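You operate a simulated robot arm through the tools that you are given. There is no shell and no other tool. Be economical: measure what you need, move in short steps, check, and stop when the job is done.

You run a simulated robot arm. Do the job below in one go: nothing can be reset, and whatever is moved stays where it is left.

TASK
Bag the blue cloth and lay the bag in the purple tray.
Fine: use the bag in the loader; draw the white slider back before you lift the bag.

Only the result counts: the job must be done as asked and must still hold three seconds after the hand-in. Knocking over, shifting, dropping, spilling or breaking anything else fails it. Flat cloth is picked up by pressing the open fingertips on it (5 to 10 N) and closing them slowly along it; thin cloth reads only 2 to 8 mm in the jaws.

THE ROBOT
A 7-joint arm with a two-finger parallel gripper on a trunk, on a base that drives. Base frame: it is fixed to the floor where the robot stands at the start and does not move with it; the origin is under the middle of the robot, x ahead of it, y to its left, z up; the surface under the hand at the start is at about z = 80. Readings come in cm, rad, newtons and seconds.
Its first joint turns from -2.897 to 2.897 rad. Places, roughly: black switch [60, 40, 80]; inside of the purple tray [50, 40, 80]; loader bed [50, 20, 80]; white slider [50, 20, 80]. Payload 1.57 kg.
The tool frame sits at the grasp point between the pads (the TCP): z along the fingers, y along the line on which they close. The tips reach 3 cm beyond it. Largest opening 8 cm; finger width 1.7, thickness 1.2; the body of the gripper, 4 by 8.2 cm, starts 8 cm behind the TCP.
Orientation is told as [roll, pitch, yaw] about the base's x, y, z axes, in that order, counted from this pose: with the fingers straight down and closing along the base's y, the tool's x points along the base's -x, its y along +y and its z along -z.

THE INTERFACE
- The arm moves only by the tool play_rows. Its argument "plan" is a list of rows, each an object (a shift or turn left out is 0, a gripper value left out holds the last) with "delta_pos": the shift along the tool's x, y, z in units of 25 mm (1.0 is 25 mm), a list of three; "turn": the turn, a rotation vector about the tool's x, y, z in units of 4 degrees (1.0 is 4 degrees), a list of three; "claw": the finger opening in cm, from 0 to 8. In form: [{"delta_pos": [dx, dy, dz], "turn": [ax, ay, az], "claw": claw}, ...]. A call has 1 to 10 rows; each row shifts and turns the commanded pose from where the row before left it, along the tool's axes as they then stand. A call with a number of a shift or a turn outside -1 to 1 is refused whole. A row lasts 0.2 s, in which the tool goes at most 5 cm and 0.15 rad; a call with a longer step from one row to the next is refused whole, and so is a gripper value outside its range. Where a pose cannot be reached the arm comes as near as it can. A force on the tool above 40 N (or 10 N above the force at the start of the call, whichever is more), or a blocked arm, ends the call early, and 0.2 s more pass. The fingers move at their own pace (about 15.3 cm/s each) and stop on an object; they squeeze with about 37 N. The grip force told is the motor's: it shows also when the fingers shut on nothing. Time passes only in rows, and 0.2 s behind the last, so rows that do not move let the fingers close. It gives the time, the measured TCP pose, the force on the tool (base axes), the opening and the grip force at its end, in the units of the frame above (readings bear some noise), with the torque about the TCP (base axes, N m) and any sound that the robot's microphone picked up.
- Cameras (640 x 400 px; columns grow to the right, rows downward): "scene" is now at [-1.44, 19.27, 136.4]; the picture's right is [0.03, -1.00, 0.00], its down [-0.62, -0.02, -0.78] and it looks along [0.78, 0.02, -0.62] (base axes); focal length 251 px, centre (320, 200). "wrist" rides on the gripper at [7.2, -0.7, -12.2] in the tool frame; the picture's right is [0.09, 1.00, 0.00], its down [-0.84, 0.08, -0.54] and it looks along [-0.54, 0.05, 0.84] (tool axes); focal length 238 px, centre (320, 200). There is no depth. A picture from a camera that has moved, and an enlarged one, comes with that camera's place and axes in the base frame and with its lens.
- get_image(camera): a new picture of that camera. It takes no simulated time.
- steer(legs): drives the robot by 1 to 6 legs, each [ahead, left, turn to the left] in cm, cm and rad, along the robot's own axes; the way and the turn of a leg run together, so that a leg with both is an arc; at most 150 cm and 3.142 rad a leg. The arm and the cameras ride along, it lands a little off, and it stops where it bumps. It gives what a move gives.
- head_to(pan, tilt): turns the head with the scene camera to pan (to the left, within 2.496 rad either way) and tilt (down, from -0.506 to 1.204), counted from straight ahead of the robot. It gives what a move gives.
- close_up(camera, box): a new picture of the part [left, top, right, bottom] of that camera's present view, enlarged. It takes no simulated time.
- sign_off(): hands the job in; it is judged then, once.

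Work in short steps. Places have to be worked out from the pictures, the camera data and where the tool is seen: move nearer, look again, correct. Check each grasp and each placing, and mend what went wrong. You have 120 turns and 78 pictures in all, those below and enlarged ones among them. Open the gripper and draw the arm clear of the work before you hand the job in, unless the task says otherwise; then end with one line.

The tools are called as a command line: name --argument value ..., lists and objects as JSON in quotes. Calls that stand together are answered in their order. play_rows: Moves the arm, as the interface text tells. Its arguments: {"type":"object","properties":{"plan":{"type":"array","items":{"type":"object","properties":{"delta_pos":{"type":"array","items":{"type":"number"}},"turn":{"type":"array","items":{"type":"number"}},"claw":{"type":"number"}}}}},"required":["plan"]} The other tools are called the same way: steer (legs) drives the base; head_to (pan, tilt) turns the head that bears the scene camera; get_image (camera) takes a picture; close_up (camera, box) takes an enlarged picture of a part of a camera's view; sign_off () hands the job in.

At the start:

```text
time: 0.0
position: [62.79, 1.56, 101.99]
tool_rot: [0.001, -0.001, 0.0]
force: [0.1, -0.6, -0.2]
wrist_torque: [-0.02, -0.02, 0.03]
gripper_width: 8.02
grasp_force: 0.0
robot x, y, heading: [0.14, 0.08, -0.003]
head pan, tilt: [0.03, 0.672]
```

scene: 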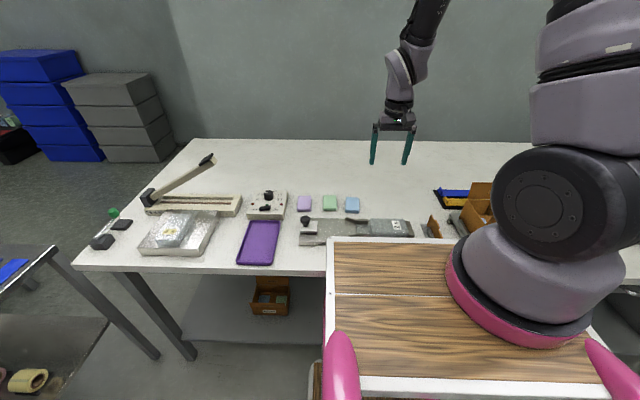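
wrist: 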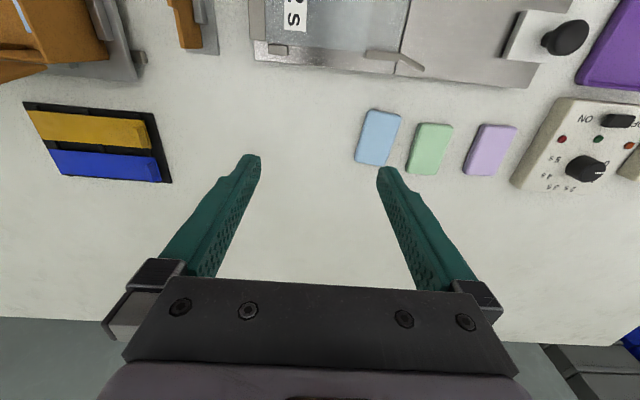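

The scene shows three cloths (lilac, green, blue), a bag loader, a sealer and a purple tray. I'll enlarge the scene to understand the loader.

close_up --camera "scene" --box '[220, 180, 500, 280]'

close_up --camera "wrist" --box '[240, 0, 640, 200]'

close_up --camera "scene" --box '[80, 140, 300, 280]'

```text
2.29 times, centred on (360, 230) of scene
camera zoom: at [-1.44, 19.27, 136.4], right [0.03, -1.0, 0.0], down [-0.62, -0.02, -0.78], along [0.78, 0.02, -0.62], focal length 574 px, centre (229, 131)
```

zoom: 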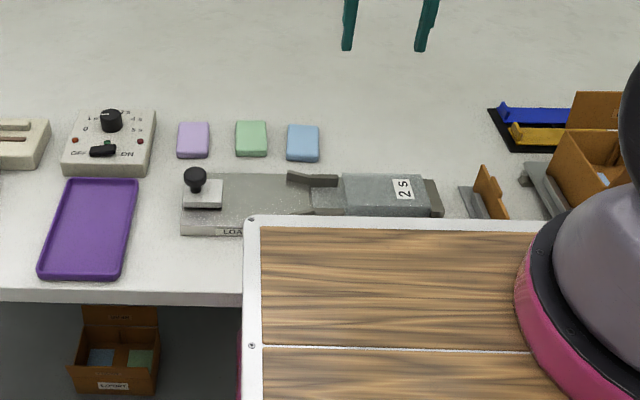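

```text
1.60 times, centred on (440, 100) of wrist
camera zoom: at [55.56, 1.05, 114.07], right [-0.09, 1.0, 0.0], down [0.84, 0.08, 0.54], along [0.54, 0.05, -0.84], focal length 381 px, centre (128, 360)
```

zoom: 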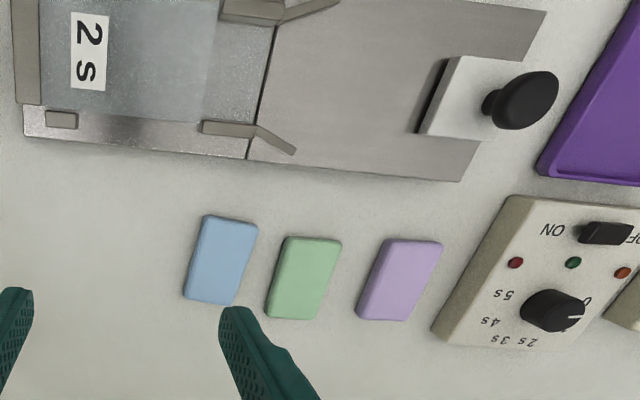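

```text
2.86 times, centred on (190, 210) of scene
camera zoom: at [-1.44, 19.27, 136.4], right [0.03, -1.0, 0.0], down [-0.62, -0.02, -0.78], along [0.78, 0.02, -0.62], focal length 717 px, centre (691, 171)
```

zoom: 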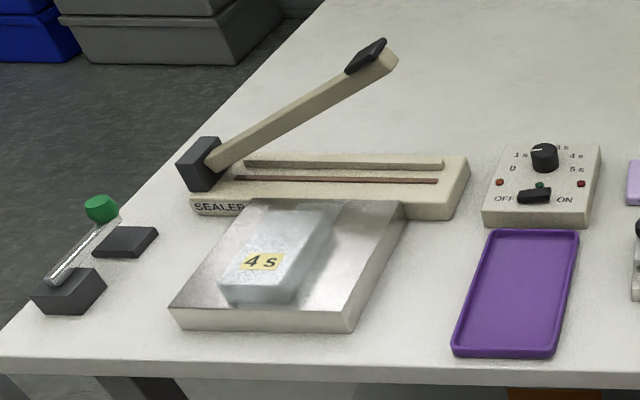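

I estimate the blue cloth at about (65.8, 10.3), roughly 4.7 (y) × 7 cm (x). The loader bed spans x 48.5–57.5 and y 10.5–28, with the bag mouth at y≈10.5. I'll move over the cloth and look closer.

play_rows --plan '[{"delta_pos": [-0.32, 0.885, 0.5], "claw": 8}, {"delta_pos": [-0.32, 0.885, 0.5]}, {"delta_pos": [-0.32, 0.885, 0.5]}, {"delta_pos": [-0.32, 0.885, 0.5]}, {}]'

get_image --camera "wrist"

close_up --camera "scene" --box '[280, 180, 460, 280]'

```text
time: 1.2
position: [65.93, 10.43, 96.98]
tool_rot: [-0.001, 0.002, 0.002]
force: [-0.5, -0.6, 0.0]
wrist_torque: [0.03, 0.02, 0.02]
gripper_width: 8.01
grasp_force: 0.1
robot x, y, heading: [-0.23, -0.48, -0.001]
head pan, tilt: [0.03, 0.672]
```

```text
72 pictures are left
camera wrist: at [58.8, 9.94, 109.17], right [-0.09, 1.0, 0.0], down [0.84, 0.08, 0.54], along [0.54, 0.05, -0.84], focal length 238 px, centre (320, 200)
```

wrist: 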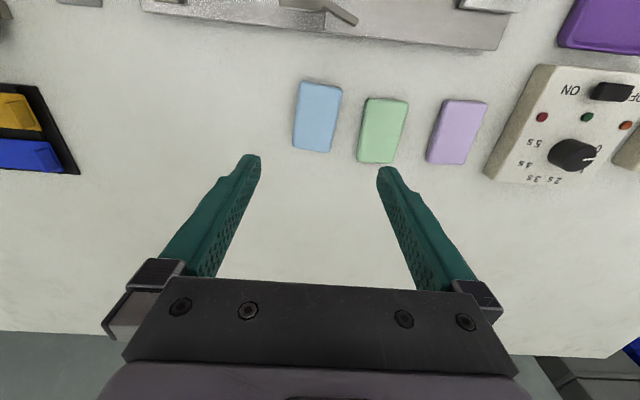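

```text
3.56 times, centred on (370, 230) of scene
camera zoom: at [-1.44, 19.27, 136.41], right [0.03, -1.0, 0.0], down [-0.62, -0.02, -0.78], along [0.78, 0.02, -0.62], focal length 893 px, centre (142, 93)
```

zoom: 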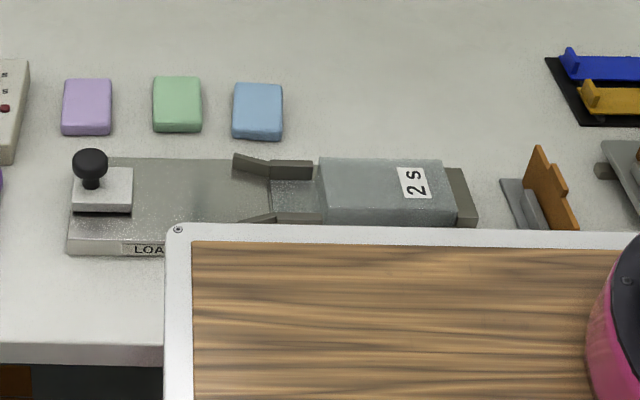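

The cloth is at about (65.7, 10.2), slightly yawed and roughly 4.5×7.3 cm. I'll move over the loader bed to measure it and the bag mouth.

play_rows --plan '[{"delta_pos": [0.8, 0.75, -0.5]}, {"delta_pos": [0.8, 0.75, -0.5]}, {"delta_pos": [0.8, 0.75, -0.5]}, {"delta_pos": [0.8, 0, -0.5]}, {"delta_pos": [0.8, 0, -0.5]}, {"delta_pos": [0.8, 0, -0.5]}, {}]'

get_image --camera "wrist"

```text
time: 2.8
position: [53.98, 16.19, 104.48]
tool_rot: [0.001, -0.001, -0.001]
force: [0.9, 0.4, -0.5]
wrist_torque: [0.03, 0.03, -0.03]
gripper_width: 8.02
grasp_force: 0.1
robot x, y, heading: [-0.06, -0.2, 0.001]
head pan, tilt: [0.03, 0.672]
```

```text
70 pictures are left
camera wrist: at [46.73, 15.57, 116.69], right [-0.09, 1.0, 0.0], down [0.84, 0.08, 0.54], along [0.54, 0.05, -0.84], focal length 238 px, centre (320, 200)
```

wrist: 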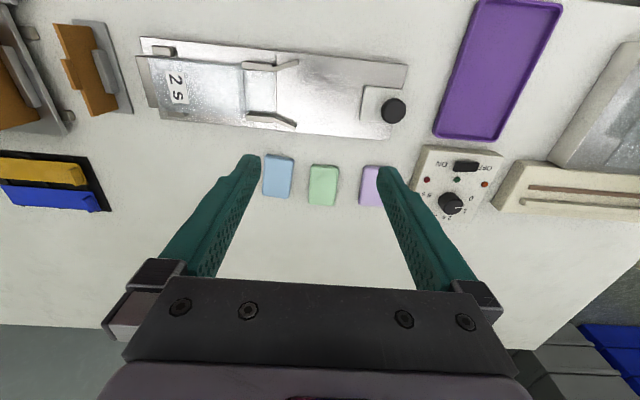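

Good overview. I'll enlarge the loader.

close_up --camera "wrist" --box '[120, 20, 420, 210]'

close_up --camera "wrist" --box '[0, 0, 140, 220]'

```text
2.11 times, centred on (270, 115) of wrist
camera zoom: at [46.73, 15.57, 116.69], right [-0.09, 1.0, 0.0], down [0.84, 0.08, 0.54], along [0.54, 0.05, -0.84], focal length 502 px, centre (425, 379)
```

zoom: 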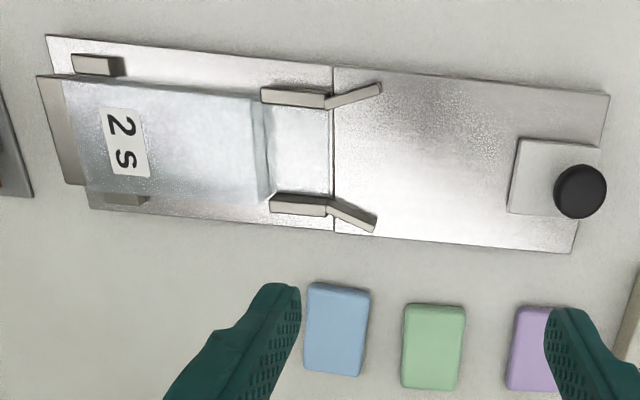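

```text
1.82 times, centred on (70, 110) of wrist
camera zoom: at [46.73, 15.57, 116.69], right [-0.09, 1.0, 0.0], down [0.84, 0.08, 0.54], along [0.54, 0.05, -0.84], focal length 433 px, centre (774, 364)
```

zoom: 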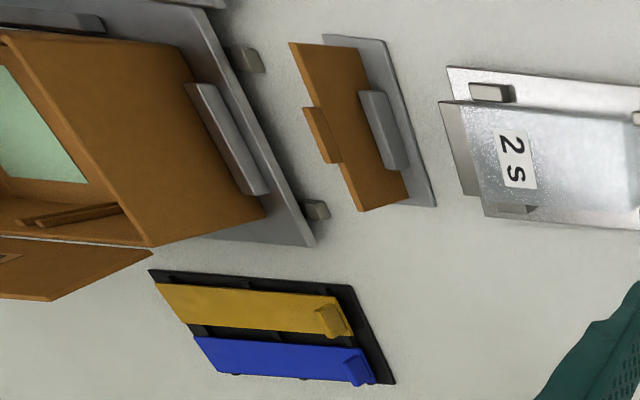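

Mouth gap is about x 49.7–55.7, so the cloth must enter long side along y. The slider block face is at y≈22 and its knob at (52.5, 25, 86). I'll go back over the blue cloth, lower, with the jaws at 6.5 to miss the green cloth, and look.

play_rows --plan '[{"delta_pos": [-0.93, -0.5, 0], "claw": 6.5}, {"delta_pos": [-0.93, -0.5, 0]}, {"delta_pos": [-0.93, -0.5, 0.5]}, {"delta_pos": [-0.93, -0.5, 1]}, {"delta_pos": [-0.93, -0.4, 1], "turn": [0, 0, 1]}, {"delta_pos": [0, 0, 1]}, {"delta_pos": [0, 0, 1]}, {"delta_pos": [0, 0, 0.9]}, {}]'

get_image --camera "wrist"

close_up --camera "scene" --box '[280, 160, 440, 250]'

```text
time: 4.8
position: [65.46, 10.04, 90.86]
tool_rot: [0.0, 0.0, -0.071]
force: [-0.3, -0.3, -0.9]
wrist_torque: [0.03, 0.0, 0.02]
gripper_width: 6.51
grasp_force: 0.0
robot x, y, heading: [0.23, -0.09, 0.003]
head pan, tilt: [0.03, 0.672]
```

```text
67 pictures are left
camera wrist: at [58.25, 9.97, 103.15], right [-0.02, 1.0, 0.0], down [0.84, 0.02, 0.54], along [0.54, 0.01, -0.84], focal length 238 px, centre (320, 200)
```

wrist: 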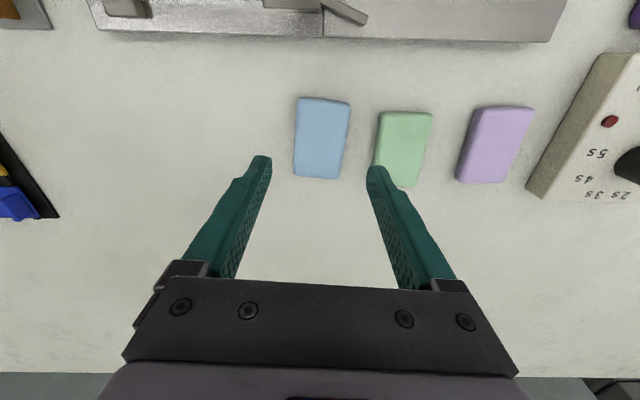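

```text
4.00 times, centred on (360, 205) of scene
camera zoom: at [-1.44, 19.27, 136.4], right [0.03, -1.0, 0.0], down [-0.62, -0.02, -0.78], along [0.78, 0.02, -0.62], focal length 1004 px, centre (160, 180)
```

zoom: 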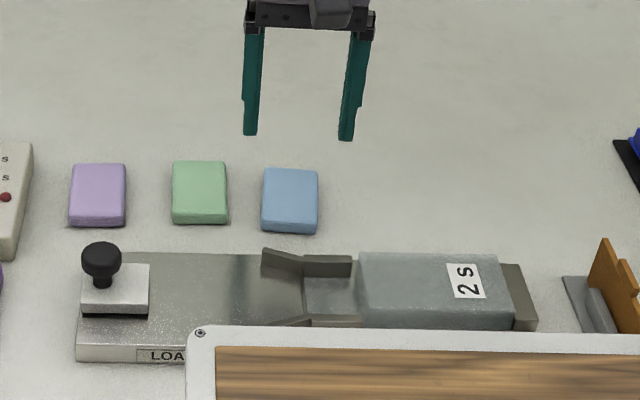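

The cloth centre works out at (65.9, 10.1), yaw −0.09, with free space for both fingers. I'll descend, stopping just above the table.

play_rows --plan '[{"delta_pos": [-0.18, 0.03, 0.6], "claw": 6.0}, {"delta_pos": [0, 0, 0.6]}, {"delta_pos": [0, 0, 0.6]}, {"delta_pos": [0, 0, 0.6]}, {"delta_pos": [0, 0, 0.3]}, {"delta_pos": [0, 0, 0.2]}, {}]'

close_up --camera "wrist" --box '[220, 60, 460, 220]'

close_up --camera "scene" --box '[300, 160, 400, 230]'

```text
time: 6.4
position: [65.97, 10.04, 83.7]
tool_rot: [0.001, -0.001, -0.071]
force: [-0.4, -0.4, -0.8]
wrist_torque: [-0.01, 0.02, 0.01]
gripper_width: 6.0
grasp_force: 0.1
robot x, y, heading: [-0.16, -0.32, 0.003]
head pan, tilt: [0.03, 0.672]
```

```text
2.50 times, centred on (340, 140) of wrist
camera zoom: at [58.79, 9.96, 95.86], right [-0.02, 1.0, 0.0], down [0.84, 0.02, 0.54], along [0.54, 0.01, -0.84], focal length 596 px, centre (270, 350)
```

zoom: 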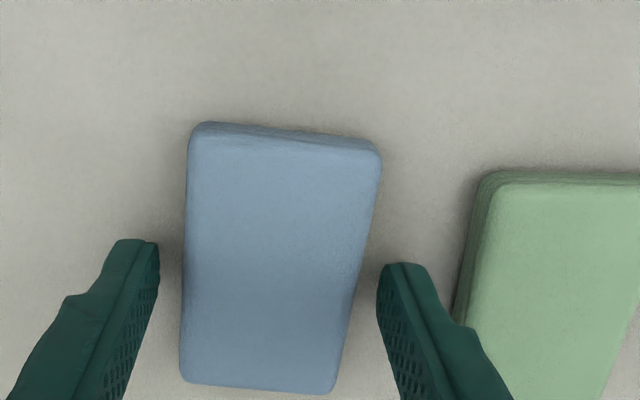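

```text
5.71 times, centred on (350, 195) of scene
camera zoom: at [-1.44, 19.28, 136.4], right [0.03, -1.0, 0.0], down [-0.62, -0.02, -0.78], along [0.78, 0.02, -0.62], focal length 1435 px, centre (149, 229)
```

zoom: 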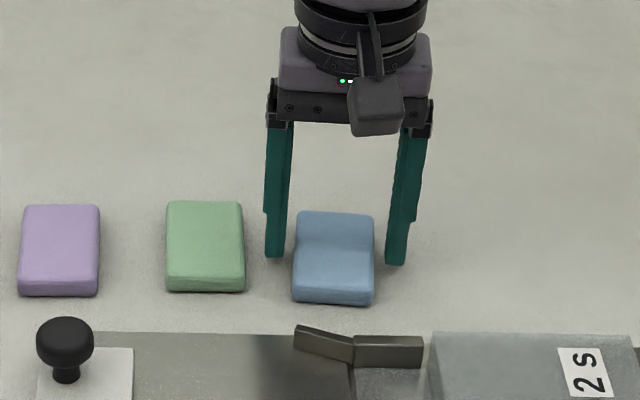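

The fingers straddle the cloth evenly. I'll go down a little more and close on its sides slowly.

play_rows --plan '[{"delta_pos": [0, 0, 0.12]}, {"claw": 5.4}, {"claw": 5.0}, {"claw": 4.6}, {"claw": 4.2}, {"claw": 3.8}, {}]'

close_up --camera "wrist" --box '[220, 60, 460, 220]'

```text
time: 8.0
position: [66.06, 9.97, 83.3]
tool_rot: [0.0, 0.0, -0.069]
force: [0.8, 0.6, 0.8]
wrist_torque: [0.02, -0.02, -0.03]
gripper_width: 4.58
grasp_force: 37.0
robot x, y, heading: [-0.38, -0.14, -0.002]
head pan, tilt: [0.03, 0.672]
```

```text
2.50 times, centred on (340, 140) of wrist
camera zoom: at [58.79, 10.0, 95.54], right [-0.02, 1.0, 0.0], down [0.84, 0.02, 0.54], along [0.54, 0.01, -0.84], focal length 596 px, centre (270, 350)
```

zoom: 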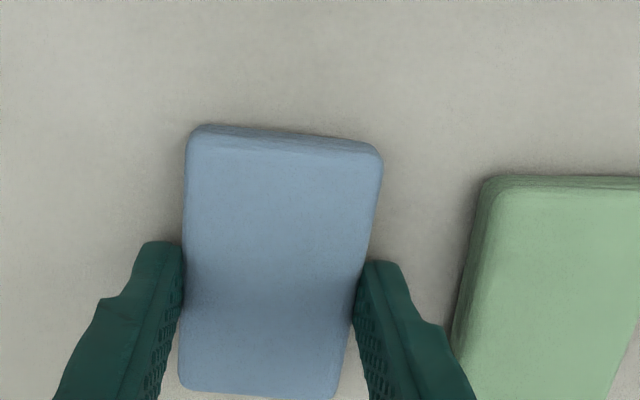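

Firm grip at 4.58 cm wide, so it's a stiff folded pack. I'll lift it 9 cm and check.

play_rows --plan '[{"delta_pos": [0, 0, -0.4], "claw": 3.8}, {"delta_pos": [0, 0, -0.7]}, {"delta_pos": [0, 0, -0.8]}, {"delta_pos": [0, 0, -0.8]}, {"delta_pos": [0, 0, -0.8]}, {"turn": [0, 0, 1]}, {"turn": [0, 0, 1]}, {"turn": [0, 0, 1]}, {"turn": [0, 0, 1]}, {"turn": [0, 0, 1]}]'

get_image --camera "wrist"

```text
time: 10.2
position: [66.0, 10.11, 92.06]
tool_rot: [-0.001, 0.0, -0.421]
force: [-0.4, 0.0, -0.5]
wrist_torque: [0.02, 0.0, 0.0]
gripper_width: 4.56
grasp_force: 36.9
robot x, y, heading: [0.12, -0.1, 0.003]
head pan, tilt: [0.03, 0.672]
```

```text
62 pictures are left
camera wrist: at [59.14, 12.53, 104.28], right [0.32, 0.95, 0.0], down [0.8, -0.27, 0.54], along [0.51, -0.17, -0.84], focal length 238 px, centre (320, 200)
```

wrist: 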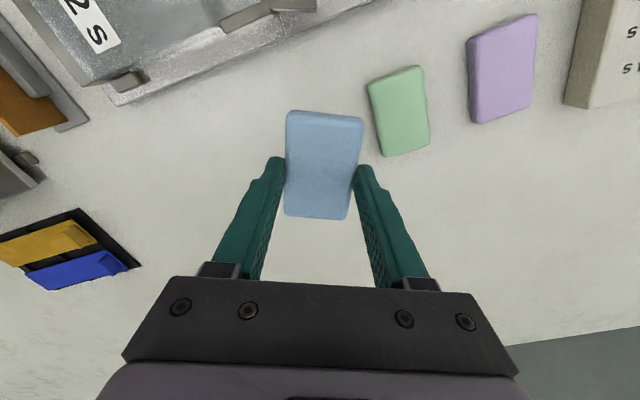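

The cloth is held. I'll continue rotating.

play_rows --plan '[{"turn": [0, 0, 1]}, {"turn": [0, 0, 1]}, {"turn": [0, 0, 1]}, {"turn": [0, 0, 1]}, {"turn": [0, 0, 1]}, {"turn": [0, 0, 1]}, {"turn": [0, 0, 1]}, {"turn": [0, 0, 1]}, {"turn": [0, 0, 1]}, {"turn": [0, 0, 1]}]'

play_rows --plan '[{"turn": [0, 0, 1]}, {"turn": [0, 0, 1]}, {"turn": [0, 0, 1]}, {"turn": [0, 0, 1]}, {"turn": [0, 0, 1]}, {"turn": [0, 0, 1]}, {"turn": [0, 0, 0.45]}, {}]'

```text
time: 12.4
position: [65.93, 10.12, 92.13]
tool_rot: [0.0, 0.0, -1.119]
force: [-0.1, -0.1, -0.5]
wrist_torque: [-0.01, 0.02, -0.03]
gripper_width: 4.55
grasp_force: 36.7
robot x, y, heading: [-0.06, -0.34, 0.0]
head pan, tilt: [0.03, 0.672]
```

```text
time: 14.2
position: [66.08, 10.1, 92.02]
tool_rot: [0.0, -0.002, -1.571]
force: [-0.4, -0.3, 0.3]
wrist_torque: [0.02, -0.01, 0.01]
gripper_width: 4.57
grasp_force: 37.0
robot x, y, heading: [-0.38, -0.18, 0.003]
head pan, tilt: [0.03, 0.672]
```

Orientation is now −90°, so tool x points along base +y and tool y along base +x. I'll carry the cloth over the bed at about (52.7, 17.3).

play_rows --plan '[{"delta_pos": [0.48, -0.89, 0]}, {"delta_pos": [0.48, -0.89, 0]}, {"delta_pos": [0.48, -0.89, 0]}, {"delta_pos": [0.48, -0.89, 0]}, {"delta_pos": [0.48, -0.89, 0]}, {"delta_pos": [0.48, -0.89, 0]}, {}]'

get_image --camera "wrist"

close_up --camera "scene" --box '[280, 160, 440, 260]'

```text
time: 15.8
position: [52.64, 17.31, 92.2]
tool_rot: [0.0, 0.001, -1.567]
force: [-0.3, 0.4, 0.3]
wrist_torque: [0.0, 0.0, 0.02]
gripper_width: 4.54
grasp_force: 37.3
robot x, y, heading: [-0.0, -0.21, 0.005]
head pan, tilt: [0.03, 0.672]
```

```text
61 pictures are left
camera wrist: at [51.93, 24.7, 104.29], right [1.0, 0.1, 0.0], down [0.08, -0.84, 0.54], along [0.05, -0.54, -0.84], focal length 238 px, centre (320, 200)
```

wrist: 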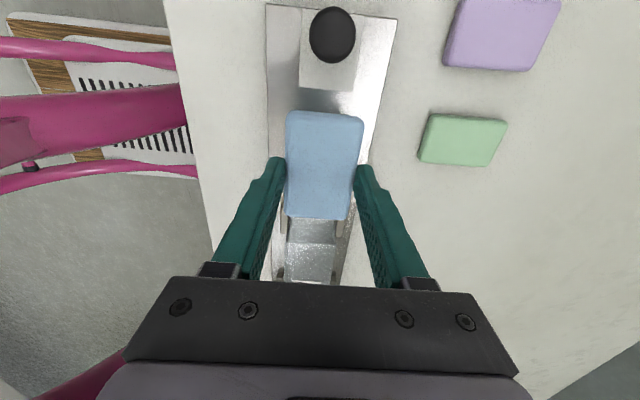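

```text
4.00 times, centred on (360, 210) of scene
camera zoom: at [-1.43, 19.28, 136.4], right [0.03, -1.0, 0.0], down [-0.62, -0.02, -0.78], along [0.78, 0.02, -0.62], focal length 1004 px, centre (160, 160)
```

zoom: 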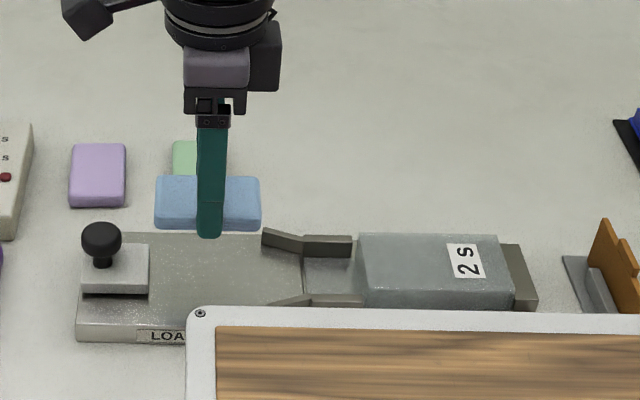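

Bed centre is x≈52.6 and the cloth is aligned with it. I'll lower in stages.

play_rows --plan '[{"delta_pos": [0, 0, 0.6]}, {"delta_pos": [0, 0, 0.6]}, {"delta_pos": [0, 0, 0.6]}, {"delta_pos": [0, 0, 0.4]}, {"delta_pos": [0, 0, 0.2]}, {}]'

close_up --camera "scene" --box '[280, 180, 420, 260]'

get_image --camera "wrist"

```text
time: 17.2
position: [52.65, 17.38, 86.18]
tool_rot: [0.001, 0.001, -1.567]
force: [0.6, -0.1, 0.6]
wrist_torque: [-0.01, 0.01, -0.02]
gripper_width: 4.59
grasp_force: 36.8
robot x, y, heading: [0.09, 0.05, -0.004]
head pan, tilt: [0.03, 0.672]
```

```text
4.57 times, centred on (350, 220) of scene
camera zoom: at [-1.44, 19.28, 136.4], right [0.03, -1.0, 0.0], down [-0.62, -0.02, -0.78], along [0.78, 0.02, -0.62], focal length 1148 px, centre (183, 109)
```

zoom: 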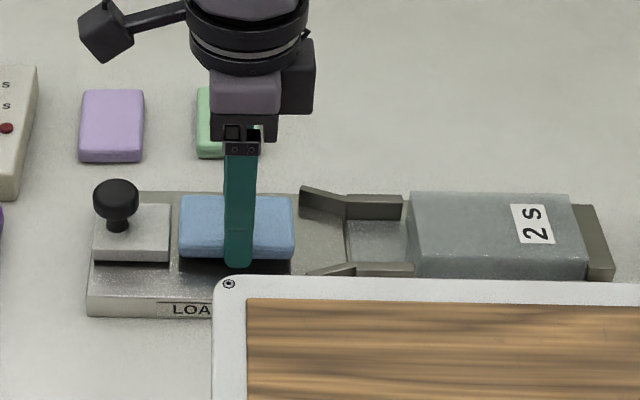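

```text
58 pictures are left
camera wrist: at [51.94, 24.61, 98.28], right [1.0, 0.1, 0.0], down [0.08, -0.84, 0.54], along [0.05, -0.54, -0.84], focal length 238 px, centre (320, 200)
```

wrist: 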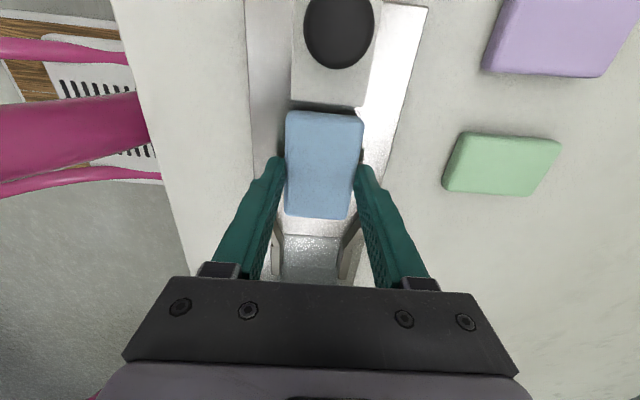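

The cloth sits close to the slider face, so I'll shift 0.5 cm toward the bag and lower in small steps until it touches.

play_rows --plan '[{"delta_pos": [-0.2, 0, 0.1]}, {"delta_pos": [0, 0, 0.1]}, {"delta_pos": [0, 0, 0.08]}, {}]'

```text
time: 18.2
position: [52.71, 16.78, 85.41]
tool_rot: [0.001, 0.001, -1.565]
force: [0.5, -0.6, -0.3]
wrist_torque: [0.0, 0.0, -0.03]
gripper_width: 4.57
grasp_force: 36.9
robot x, y, heading: [-0.46, -0.15, -0.001]
head pan, tilt: [0.03, 0.672]
```

No contact yet. I'll continue down in small steps.

play_rows --plan '[{"delta_pos": [0, 0, 0.06]}, {"delta_pos": [0, 0, 0.06]}, {}]'

close_up --camera "scene" --box '[290, 190, 380, 260]'

```text
time: 18.8
position: [52.68, 16.75, 85.35]
tool_rot: [0.002, 0.002, -1.567]
force: [-4.2, -0.7, 20.2]
wrist_torque: [-0.18, 0.13, 0.0]
gripper_width: 4.57
grasp_force: 37.4
robot x, y, heading: [0.23, 0.04, 0.001]
head pan, tilt: [0.03, 0.672]
stopped in row 2: the force on the tool passed its limit at 46 N (the readings are from after the stop); the commanded pose is now the measured one
```

```text
5.71 times, centred on (335, 225) of scene
camera zoom: at [-1.49, 19.26, 136.41], right [0.03, -1.0, 0.0], down [-0.62, -0.02, -0.78], along [0.78, 0.02, -0.62], focal length 1435 px, centre (234, 57)
```

zoom: 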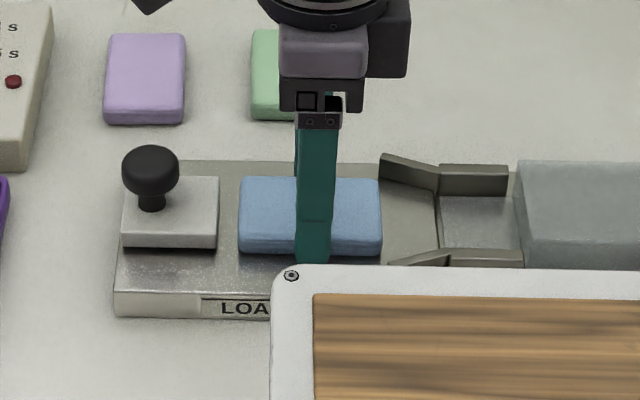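

Contact made: the cloth lies on the bed. I'll ease up very slightly, then open the fingers gently to 6.5 and rise.

play_rows --plan '[{"delta_pos": [0, 0, -0.03], "claw": 4.0}, {"claw": 5.0}, {"claw": 6.0}, {"claw": 6.5}, {}, {"delta_pos": [0, 0, -0.4]}, {"delta_pos": [0, 0, -0.8]}, {"delta_pos": [0, 0, -0.9]}, {"delta_pos": [0, 0, -0.9]}, {}]'

get_image --camera "wrist"

close_up --camera "scene" --box '[290, 190, 440, 260]'

```text
time: 21.0
position: [52.74, 16.78, 92.92]
tool_rot: [0.004, 0.002, -1.567]
force: [-0.3, -0.2, 0.7]
wrist_torque: [0.0, 0.0, -0.01]
gripper_width: 6.49
grasp_force: 0.2
robot x, y, heading: [-0.07, 0.09, 0.002]
head pan, tilt: [0.03, 0.672]
```

```text
56 pictures are left
camera wrist: at [52.1, 24.11, 105.12], right [1.0, 0.09, 0.0], down [0.08, -0.84, 0.54], along [0.05, -0.54, -0.84], focal length 238 px, centre (320, 200)
```

wrist: 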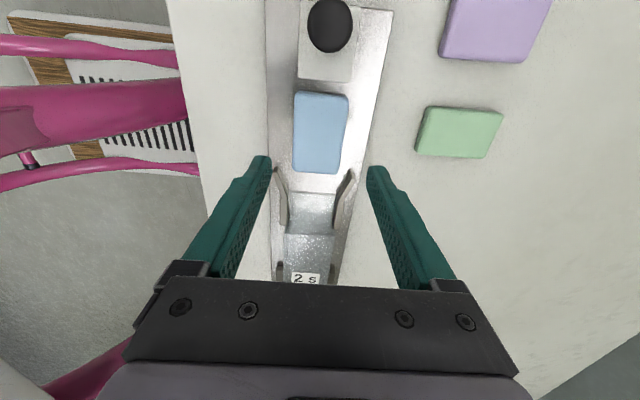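

```text
4.27 times, centred on (365, 225) of scene
camera zoom: at [-1.43, 19.28, 136.4], right [0.03, -1.0, 0.0], down [-0.62, -0.02, -0.78], along [0.78, 0.02, -0.62], focal length 1071 px, centre (128, 93)
```

zoom: 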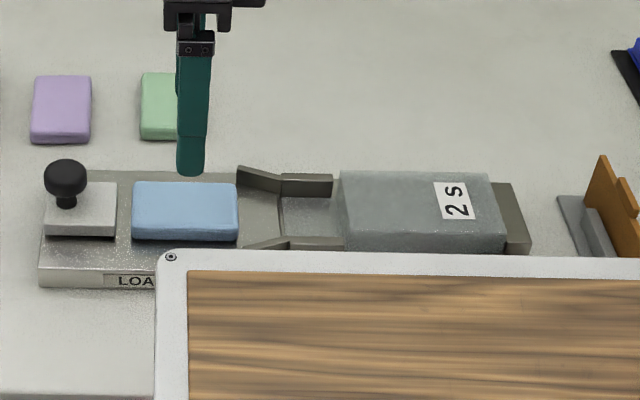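

The cloth lies squarely on the bed in front of the slider. Next I'll move over the knob at about (52.6, 25.3).

play_rows --plan '[{"delta_pos": [0.85, -0.03, 0]}, {"delta_pos": [0.85, -0.03, 0]}, {"delta_pos": [0.85, 0, 0]}, {"delta_pos": [0.84, 0, 0]}, {}]'

get_image --camera "wrist"

close_up --camera "scene" --box '[270, 160, 400, 260]'

```text
time: 22.2
position: [52.63, 25.26, 92.78]
tool_rot: [0.003, 0.001, -1.57]
force: [-0.8, -0.8, 0.5]
wrist_torque: [0.02, 0.04, 0.04]
gripper_width: 6.51
grasp_force: 0.0
robot x, y, heading: [0.12, 0.05, 0.002]
head pan, tilt: [0.03, 0.672]
```

```text
54 pictures are left
camera wrist: at [51.97, 32.47, 105.02], right [1.0, 0.09, 0.0], down [0.08, -0.84, 0.54], along [0.05, -0.54, -0.84], focal length 238 px, centre (320, 200)
```

wrist: 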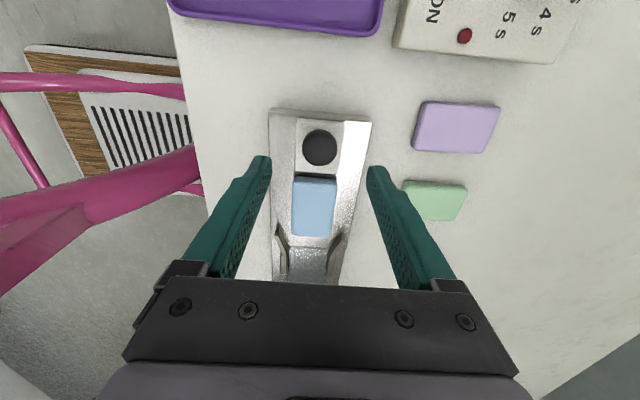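

```text
4.00 times, centred on (335, 210) of scene
camera zoom: at [-1.44, 19.28, 136.4], right [0.03, -1.0, 0.0], down [-0.62, -0.02, -0.78], along [0.78, 0.02, -0.62], focal length 1004 px, centre (260, 160)
```

zoom: 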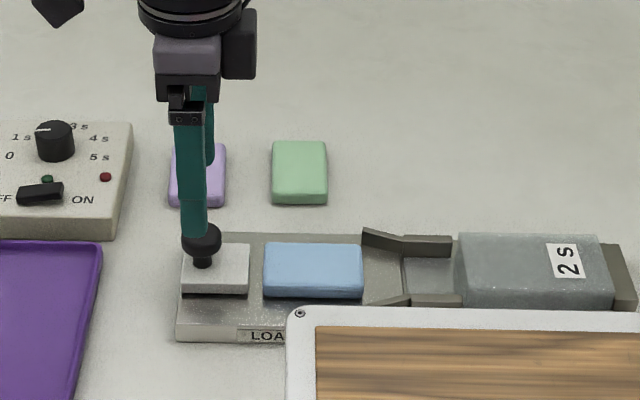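

Knob is centred between the fingers. I'll descend to TCP z≈87.4 and close gently on it.

play_rows --plan '[{"delta_pos": [0, 0, 0.7], "claw": 6}, {"delta_pos": [0, 0, 0.7]}, {"delta_pos": [0, 0, 0.5]}, {"delta_pos": [0, 0, 0.25]}, {"claw": 4.5}, {"claw": 3.5}, {"claw": 2.8}, {"claw": 2}, {}]'

close_up --camera "scene" --box '[280, 190, 380, 260]'

```text
time: 24.2
position: [52.7, 25.31, 87.39]
tool_rot: [0.002, 0.001, -1.569]
force: [6.2, -0.6, -1.7]
wrist_torque: [-0.06, -0.09, -0.08]
gripper_width: 2.79
grasp_force: 37.9
robot x, y, heading: [-0.04, -0.01, 0.005]
head pan, tilt: [0.03, 0.672]
```

```text
5.71 times, centred on (330, 225) of scene
camera zoom: at [-1.41, 19.28, 136.4], right [0.03, -1.0, 0.0], down [-0.62, -0.02, -0.78], along [0.78, 0.02, -0.62], focal length 1435 px, centre (263, 57)
```

zoom: 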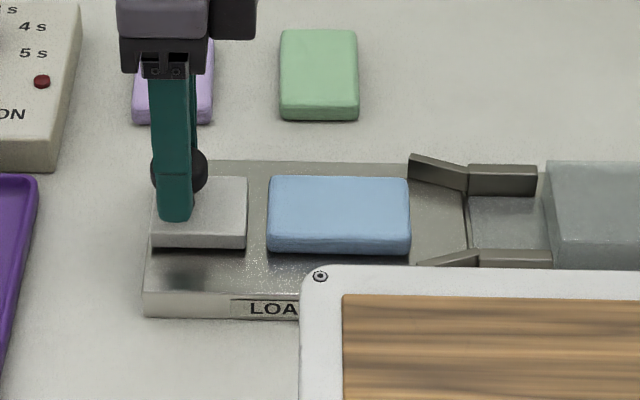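

The knob is held at 2.79 cm. I'll start pushing toward the bag (−y) slowly, checking force and view.

play_rows --plan '[{"delta_pos": [-0.2, 0.04, 0], "claw": 2}, {"delta_pos": [-0.3, 0, 0]}, {"delta_pos": [-0.3, 0, 0]}, {"delta_pos": [-0.3, 0, 0]}, {"delta_pos": [-0.3, 0, 0]}, {}]'

close_up --camera "scene" --box '[280, 180, 440, 260]'

```text
time: 25.6
position: [52.72, 21.73, 87.31]
tool_rot: [0.002, 0.002, -1.567]
force: [14.1, -0.8, -19.9]
wrist_torque: [-0.29, -0.23, 0.03]
gripper_width: 2.82
grasp_force: 37.8
robot x, y, heading: [-0.1, 0.06, -0.001]
head pan, tilt: [0.03, 0.672]
```

```text
4.00 times, centred on (360, 220) of scene
camera zoom: at [-1.34, 19.3, 136.4], right [0.03, -1.0, 0.0], down [-0.62, -0.02, -0.78], along [0.78, 0.02, -0.62], focal length 1004 px, centre (160, 120)
```

zoom: 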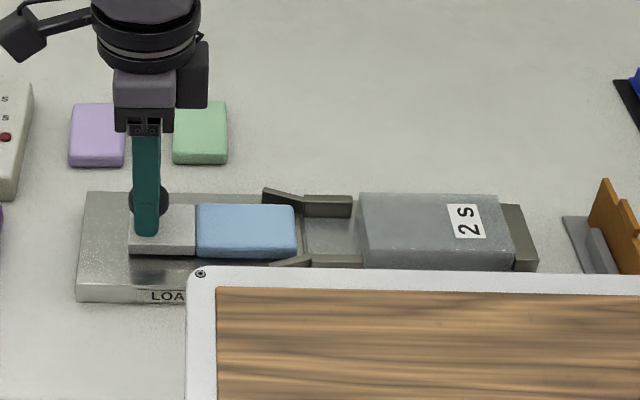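

The slider and cloth slide together with no push-back. There's some side load (+x 14 N, −z 20 N), so I'll relieve it with small shifts before pushing further.

play_rows --plan '[{"delta_pos": [0, 0.04, 0.04]}, {}]'

```text
time: 26.2
position: [52.75, 21.82, 87.45]
tool_rot: [0.002, 0.002, -1.568]
force: [9.3, 0.0, -7.4]
wrist_torque: [-0.2, -0.04, -0.01]
gripper_width: 2.79
grasp_force: 38.7
robot x, y, heading: [-0.09, -0.22, -0.001]
head pan, tilt: [0.03, 0.672]
```

Both loads dropped. One more small correction, then I'll continue pushing slowly.

play_rows --plan '[{"delta_pos": [0, 0.04, 0.02]}, {"delta_pos": [-0.2, 0, 0]}, {"delta_pos": [-0.2, 0, 0]}, {"delta_pos": [-0.2, 0, 0]}, {"delta_pos": [-0.2, 0, 0]}, {"delta_pos": [-0.2, 0, 0]}, {}]'

close_up --camera "scene" --box '[280, 180, 440, 260]'

get_image --camera "wrist"

```text
time: 27.8
position: [52.67, 19.19, 87.31]
tool_rot: [0.003, 0.003, -1.567]
force: [-10.1, -0.4, 27.5]
wrist_torque: [0.19, 0.2, -0.13]
gripper_width: 2.79
grasp_force: 38.4
robot x, y, heading: [-0.26, -0.1, 0.004]
head pan, tilt: [0.03, 0.672]
```

```text
4.00 times, centred on (360, 220) of scene
camera zoom: at [-1.53, 19.25, 136.41], right [0.03, -1.0, 0.0], down [-0.62, -0.02, -0.78], along [0.78, 0.02, -0.62], focal length 1004 px, centre (160, 120)
```

zoom: 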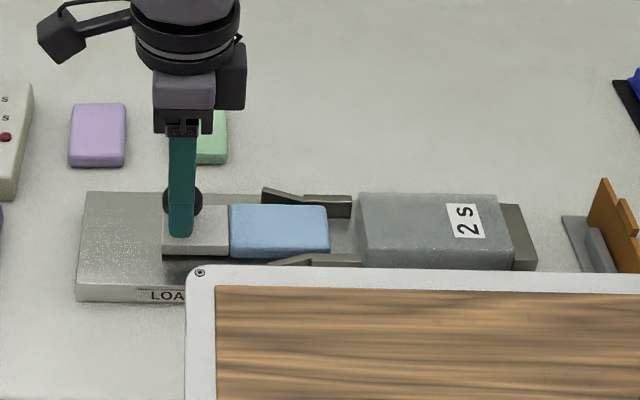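

```text
49 pictures are left
camera wrist: at [51.97, 26.55, 99.51], right [1.0, 0.09, 0.0], down [0.08, -0.84, 0.54], along [0.05, -0.54, -0.84], focal length 238 px, centre (320, 200)
```

wrist: 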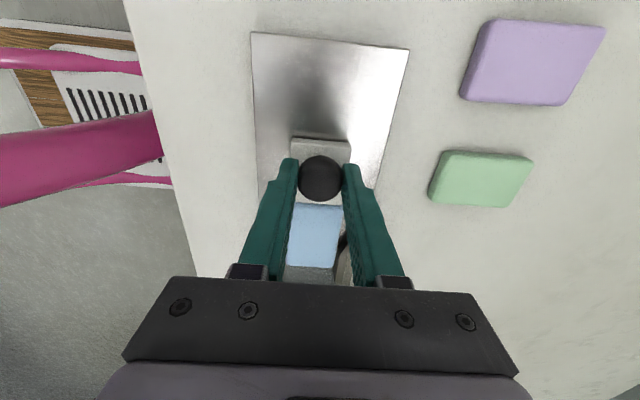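

Sliding well, but now the load is the other way (+z 27 N). I'll correct back about half and continue.

play_rows --plan '[{"delta_pos": [0, -0.03, -0.04]}, {}]'

```text
time: 28.4
position: [52.57, 19.26, 87.34]
tool_rot: [0.0, -0.001, -1.568]
force: [-7.5, 0.2, -5.9]
wrist_torque: [0.19, 0.04, -0.02]
gripper_width: 2.84
grasp_force: 38.8
robot x, y, heading: [-0.45, 0.17, 0.007]
head pan, tilt: [0.03, 0.672]
```

Loads are low. I'll continue the push in small steps.

play_rows --plan '[{"delta_pos": [-0.2, -0.02, 0]}, {"delta_pos": [-0.2, 0, 0]}, {"delta_pos": [-0.2, 0, 0]}, {"delta_pos": [-0.2, 0, 0]}, {}]'

close_up --camera "scene" --box '[280, 180, 440, 260]'

```text
time: 29.6
position: [52.68, 17.36, 87.35]
tool_rot: [0.002, 0.002, -1.566]
force: [-6.5, 0.4, -24.6]
wrist_torque: [-0.27, 0.08, -0.02]
gripper_width: 2.79
grasp_force: 38.7
robot x, y, heading: [0.46, 0.04, 0.001]
head pan, tilt: [0.03, 0.672]
```

```text
4.00 times, centred on (360, 220) of scene
camera zoom: at [-1.4, 19.3, 136.4], right [0.03, -1.0, 0.0], down [-0.62, -0.02, -0.78], along [0.78, 0.02, -0.62], focal length 1004 px, centre (160, 120)
```

zoom: 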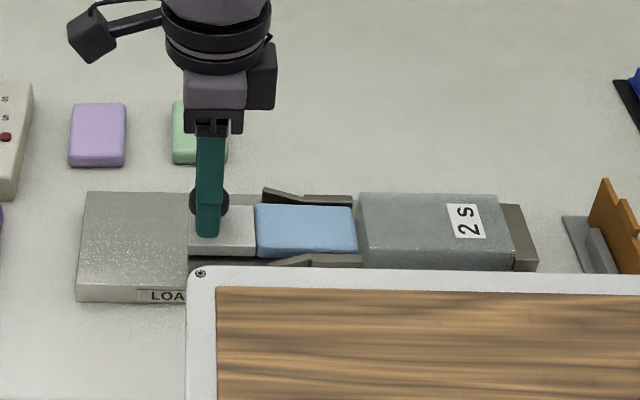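

The cloth's front reaches the bag opening. I'll relieve z and continue pushing.

play_rows --plan '[{"delta_pos": [0, 0, 0.05]}, {"delta_pos": [-0.15, 0, 0]}, {"delta_pos": [-0.2, 0, 0]}, {"delta_pos": [-0.2, 0, 0]}, {"delta_pos": [-0.2, 0, 0]}, {}]'

close_up --camera "scene" --box '[300, 180, 440, 260]'

```text
time: 31.0
position: [52.52, 15.37, 87.26]
tool_rot: [0.003, 0.003, -1.567]
force: [-4.2, 0.5, 31.4]
wrist_torque: [0.06, 0.16, -0.02]
gripper_width: 2.8
grasp_force: 38.9
robot x, y, heading: [-0.25, -0.15, 0.001]
head pan, tilt: [0.03, 0.672]
```

```text
4.57 times, centred on (370, 220) of scene
camera zoom: at [-1.52, 19.26, 136.41], right [0.03, -1.0, 0.0], down [-0.62, -0.02, -0.78], along [0.78, 0.02, -0.62], focal length 1148 px, centre (91, 109)
```

zoom: 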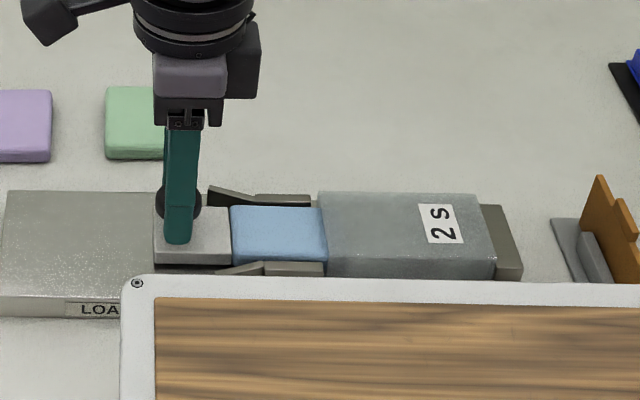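

The cloth is entering the bag. I'll relieve z by a hair and continue.

play_rows --plan '[{"delta_pos": [0, 0, -0.03]}, {"delta_pos": [-0.15, 0, 0]}, {"delta_pos": [-0.2, 0, 0]}, {"delta_pos": [-0.2, 0, 0]}, {"delta_pos": [-0.2, 0, 0]}, {}]'

close_up --camera "scene" --box '[300, 180, 440, 260]'

```text
time: 32.4
position: [52.64, 13.55, 87.31]
tool_rot: [0.002, 0.002, -1.566]
force: [2.5, -0.1, 13.8]
wrist_torque: [-0.14, -0.06, -0.1]
gripper_width: 2.83
grasp_force: 38.2
robot x, y, heading: [-0.49, 0.05, 0.001]
head pan, tilt: [0.03, 0.672]
```

```text
4.57 times, centred on (370, 220) of scene
camera zoom: at [-1.46, 19.27, 136.41], right [0.03, -1.0, 0.0], down [-0.62, -0.02, -0.78], along [0.78, 0.02, -0.62], focal length 1148 px, centre (91, 109)
```

zoom: 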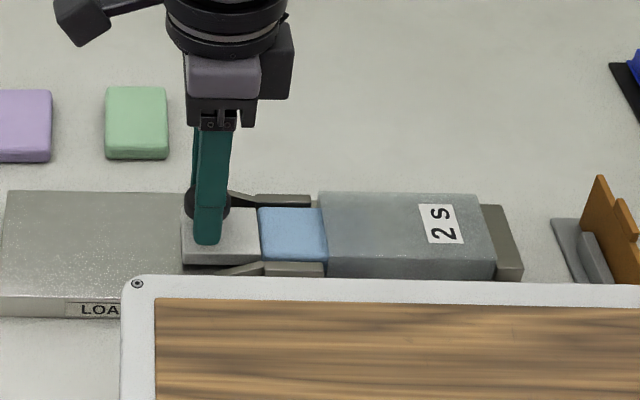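

Good progress, about 4.5 cm still visible. I'll keep going.

play_rows --plan '[{"delta_pos": [-0.2, 0, -0.015]}, {"delta_pos": [-0.2, 0, 0]}, {"delta_pos": [-0.2, 0, 0]}, {"delta_pos": [-0.2, 0, 0]}, {}]'

play_rows --plan '[{"delta_pos": [-0.2, 0, 0]}, {"delta_pos": [-0.2, 0, 0]}, {"delta_pos": [-0.2, 0, 0]}, {}]'

close_up --camera "scene" --box '[300, 180, 440, 260]'

```text
time: 33.6
position: [52.66, 11.49, 87.39]
tool_rot: [0.0, 0.002, -1.569]
force: [5.7, -0.5, -15.0]
wrist_torque: [-0.19, -0.13, -0.09]
gripper_width: 2.79
grasp_force: 37.8
robot x, y, heading: [0.18, -0.17, -0.0]
head pan, tilt: [0.03, 0.672]
```

```text
time: 34.6
position: [52.63, 10.05, 87.46]
tool_rot: [-0.001, 0.003, -1.567]
force: [0.8, -1.1, -31.1]
wrist_torque: [-0.25, 0.0, 0.0]
gripper_width: 2.83
grasp_force: 38.4
robot x, y, heading: [-0.09, 0.07, -0.002]
head pan, tilt: [0.03, 0.672]
```

```text
4.57 times, centred on (370, 220) of scene
camera zoom: at [-1.37, 19.29, 136.4], right [0.03, -1.0, 0.0], down [-0.62, -0.02, -0.78], along [0.78, 0.02, -0.62], focal length 1148 px, centre (91, 109)
```

zoom: 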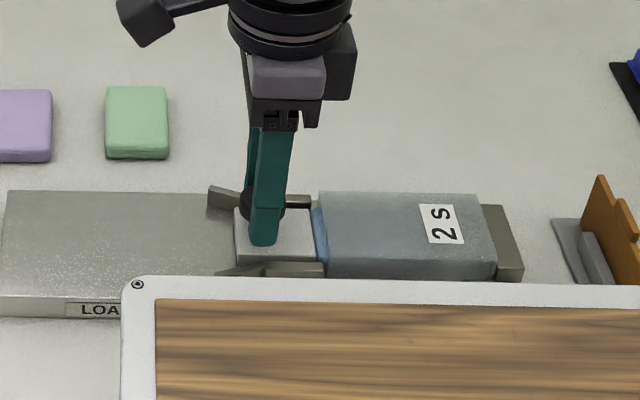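

About 0.7 cm of cloth still shows outside. I'll relieve z and push about 2 cm further.

play_rows --plan '[{"delta_pos": [0, 0, 0.04]}, {"delta_pos": [-0.2, 0, 0]}, {"delta_pos": [-0.2, 0, 0]}, {"delta_pos": [-0.15, 0, 0]}, {}]'

close_up --camera "scene" --box '[320, 180, 440, 260]'

get_image --camera "wrist"

```text
time: 35.8
position: [52.66, 8.76, 87.35]
tool_rot: [0.002, 0.004, -1.568]
force: [-10.4, 6.4, 5.3]
wrist_torque: [0.41, 0.23, -0.12]
gripper_width: 2.8
grasp_force: 37.7
robot x, y, heading: [-0.32, 0.25, -0.001]
head pan, tilt: [0.03, 0.672]
```

```text
5.00 times, centred on (380, 220) of scene
camera zoom: at [-1.49, 19.3, 136.4], right [0.03, -1.0, 0.0], down [-0.62, -0.02, -0.78], along [0.78, 0.02, -0.62], focal length 1256 px, centre (20, 100)
```

zoom: 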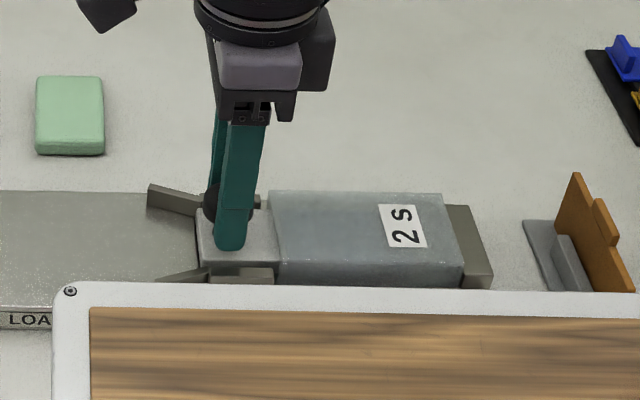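

```text
43 pictures are left
camera wrist: at [51.96, 15.99, 99.53], right [1.0, 0.1, 0.0], down [0.08, -0.84, 0.54], along [0.05, -0.54, -0.84], focal length 238 px, centre (320, 200)
```

wrist: 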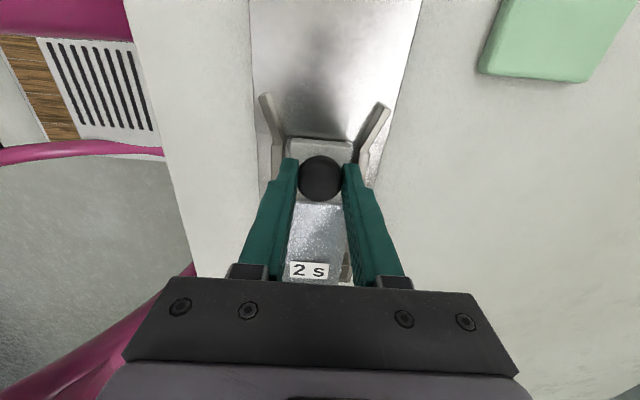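

The cloth is entirely inside and a little push-back (6 N) appears. I'll nudge a hair further to see whether it's the end stop.

play_rows --plan '[{"delta_pos": [-0.06, 0.01, 0]}, {"delta_pos": [-0.06, 0, 0]}, {}]'

```text
time: 36.6
position: [52.69, 8.5, 87.3]
tool_rot: [0.003, 0.004, -1.565]
force: [-11.2, 31.8, 5.1]
wrist_torque: [0.58, 0.22, -0.1]
gripper_width: 2.81
grasp_force: 38.3
robot x, y, heading: [0.12, 0.05, -0.001]
head pan, tilt: [0.03, 0.672]
```

That's the end stop (32 N). Now I'll draw the slider back in +y, in steps, trimming the side loads.

play_rows --plan '[{"delta_pos": [0.2, -0.02, 0]}, {"delta_pos": [0.2, 0, 0]}, {"delta_pos": [0.2, 0, 0]}, {"delta_pos": [0.2, 0, 0]}, {}]'

close_up --camera "scene" --box '[320, 180, 440, 260]'

```text
time: 37.8
position: [52.59, 10.3, 87.33]
tool_rot: [0.002, 0.002, -1.567]
force: [-5.7, 0.3, -0.7]
wrist_torque: [-0.78, 0.04, -0.08]
gripper_width: 2.8
grasp_force: 38.5
robot x, y, heading: [0.1, -0.33, -0.002]
head pan, tilt: [0.03, 0.672]
```

```text
5.00 times, centred on (380, 220) of scene
camera zoom: at [-1.45, 19.28, 136.4], right [0.03, -1.0, 0.0], down [-0.62, -0.02, -0.78], along [0.78, 0.02, -0.62], focal length 1256 px, centre (20, 100)
```

zoom: 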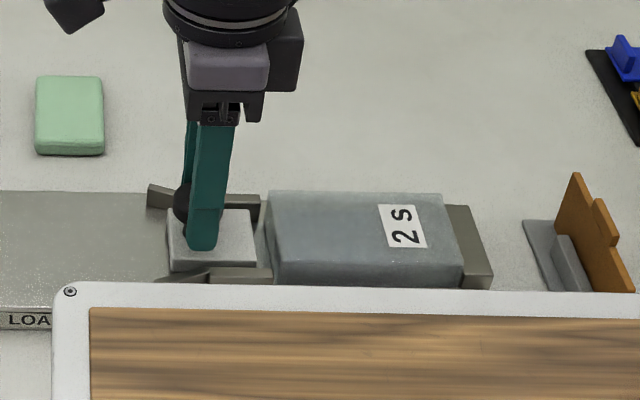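

The cloth stays in the bag. I'll keep drawing the slider back.

play_rows --plan '[{"delta_pos": [0.3, 0, 0]}, {"delta_pos": [0.3, 0, 0]}, {"delta_pos": [0.3, 0, 0]}, {"delta_pos": [0.3, 0, 0]}, {"delta_pos": [0.3, 0, 0]}, {}]'

play_rows --plan '[{"delta_pos": [0.3, 0, 0]}, {"delta_pos": [0.3, 0, 0]}, {"delta_pos": [0.3, 0, 0]}, {"delta_pos": [0.3, 0, 0]}, {"delta_pos": [0.3, 0, 0]}, {}]'

```text
time: 39.2
position: [52.72, 14.13, 87.22]
tool_rot: [0.004, 0.001, -1.569]
force: [11.8, -0.1, 6.4]
wrist_torque: [-0.34, -0.18, -0.04]
gripper_width: 2.82
grasp_force: 38.1
robot x, y, heading: [-0.23, -0.15, 0.002]
head pan, tilt: [0.03, 0.672]
```

```text
time: 40.6
position: [52.62, 17.82, 87.27]
tool_rot: [0.002, 0.003, -1.568]
force: [13.7, 0.4, 2.0]
wrist_torque: [-0.03, -0.1, -0.08]
gripper_width: 2.8
grasp_force: 38.6
robot x, y, heading: [-0.11, 0.14, -0.001]
head pan, tilt: [0.03, 0.672]
```

play_rows --plan '[{"delta_pos": [0.3, 0.03, 0]}, {"delta_pos": [0.3, 0, 0]}, {"delta_pos": [0.3, 0, 0]}, {"delta_pos": [0.3, 0, 0]}, {"delta_pos": [0.3, 0, 0]}, {}]'

play_rows --plan '[{"delta_pos": [0.3, 0, 0]}, {"delta_pos": [0.3, 0, 0]}, {"delta_pos": [0.3, 0, 0]}, {"delta_pos": [0.2, 0, 0]}, {}]'

close_up --camera "scene" --box '[280, 180, 440, 260]'

```text
time: 42.0
position: [52.7, 21.53, 87.28]
tool_rot: [0.001, 0.002, -1.567]
force: [1.1, 0.6, 1.9]
wrist_torque: [-0.22, 0.03, -0.02]
gripper_width: 2.81
grasp_force: 38.1
robot x, y, heading: [-0.2, 0.09, 0.002]
head pan, tilt: [0.03, 0.672]
```

```text
time: 43.2
position: [52.65, 24.26, 87.38]
tool_rot: [-0.001, 0.0, -1.568]
force: [-2.7, -0.2, -15.9]
wrist_torque: [0.32, 0.05, -0.06]
gripper_width: 2.79
grasp_force: 38.1
robot x, y, heading: [0.04, -0.2, -0.0]
head pan, tilt: [0.03, 0.672]
```

```text
4.00 times, centred on (360, 220) of scene
camera zoom: at [-1.41, 19.29, 136.4], right [0.03, -1.0, 0.0], down [-0.62, -0.02, -0.78], along [0.78, 0.02, -0.62], focal length 1004 px, centre (160, 120)
```

zoom: 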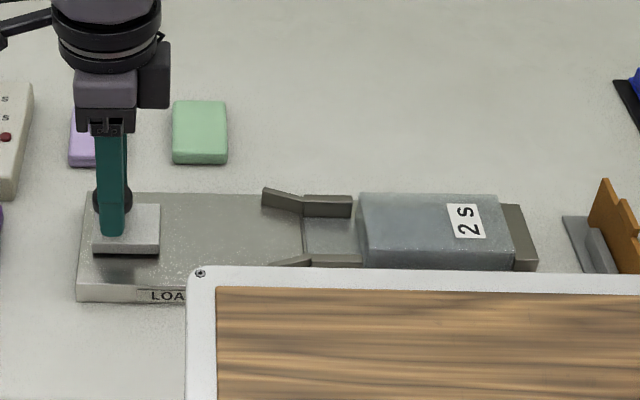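

Nearly home. I'll draw it back the last centimetre until the stop.

play_rows --plan '[{"delta_pos": [0.15, 0, 0.02]}, {"delta_pos": [0.15, 0, 0]}, {"delta_pos": [0.1, 0, 0]}, {}]'

```text
time: 44.2
position: [52.67, 25.2, 87.22]
tool_rot: [0.002, 0.0, -1.568]
force: [-4.2, -12.9, 6.7]
wrist_torque: [-0.53, 0.22, -0.17]
gripper_width: 2.79
grasp_force: 38.6
robot x, y, heading: [0.29, 0.1, 0.0]
head pan, tilt: [0.03, 0.672]
```

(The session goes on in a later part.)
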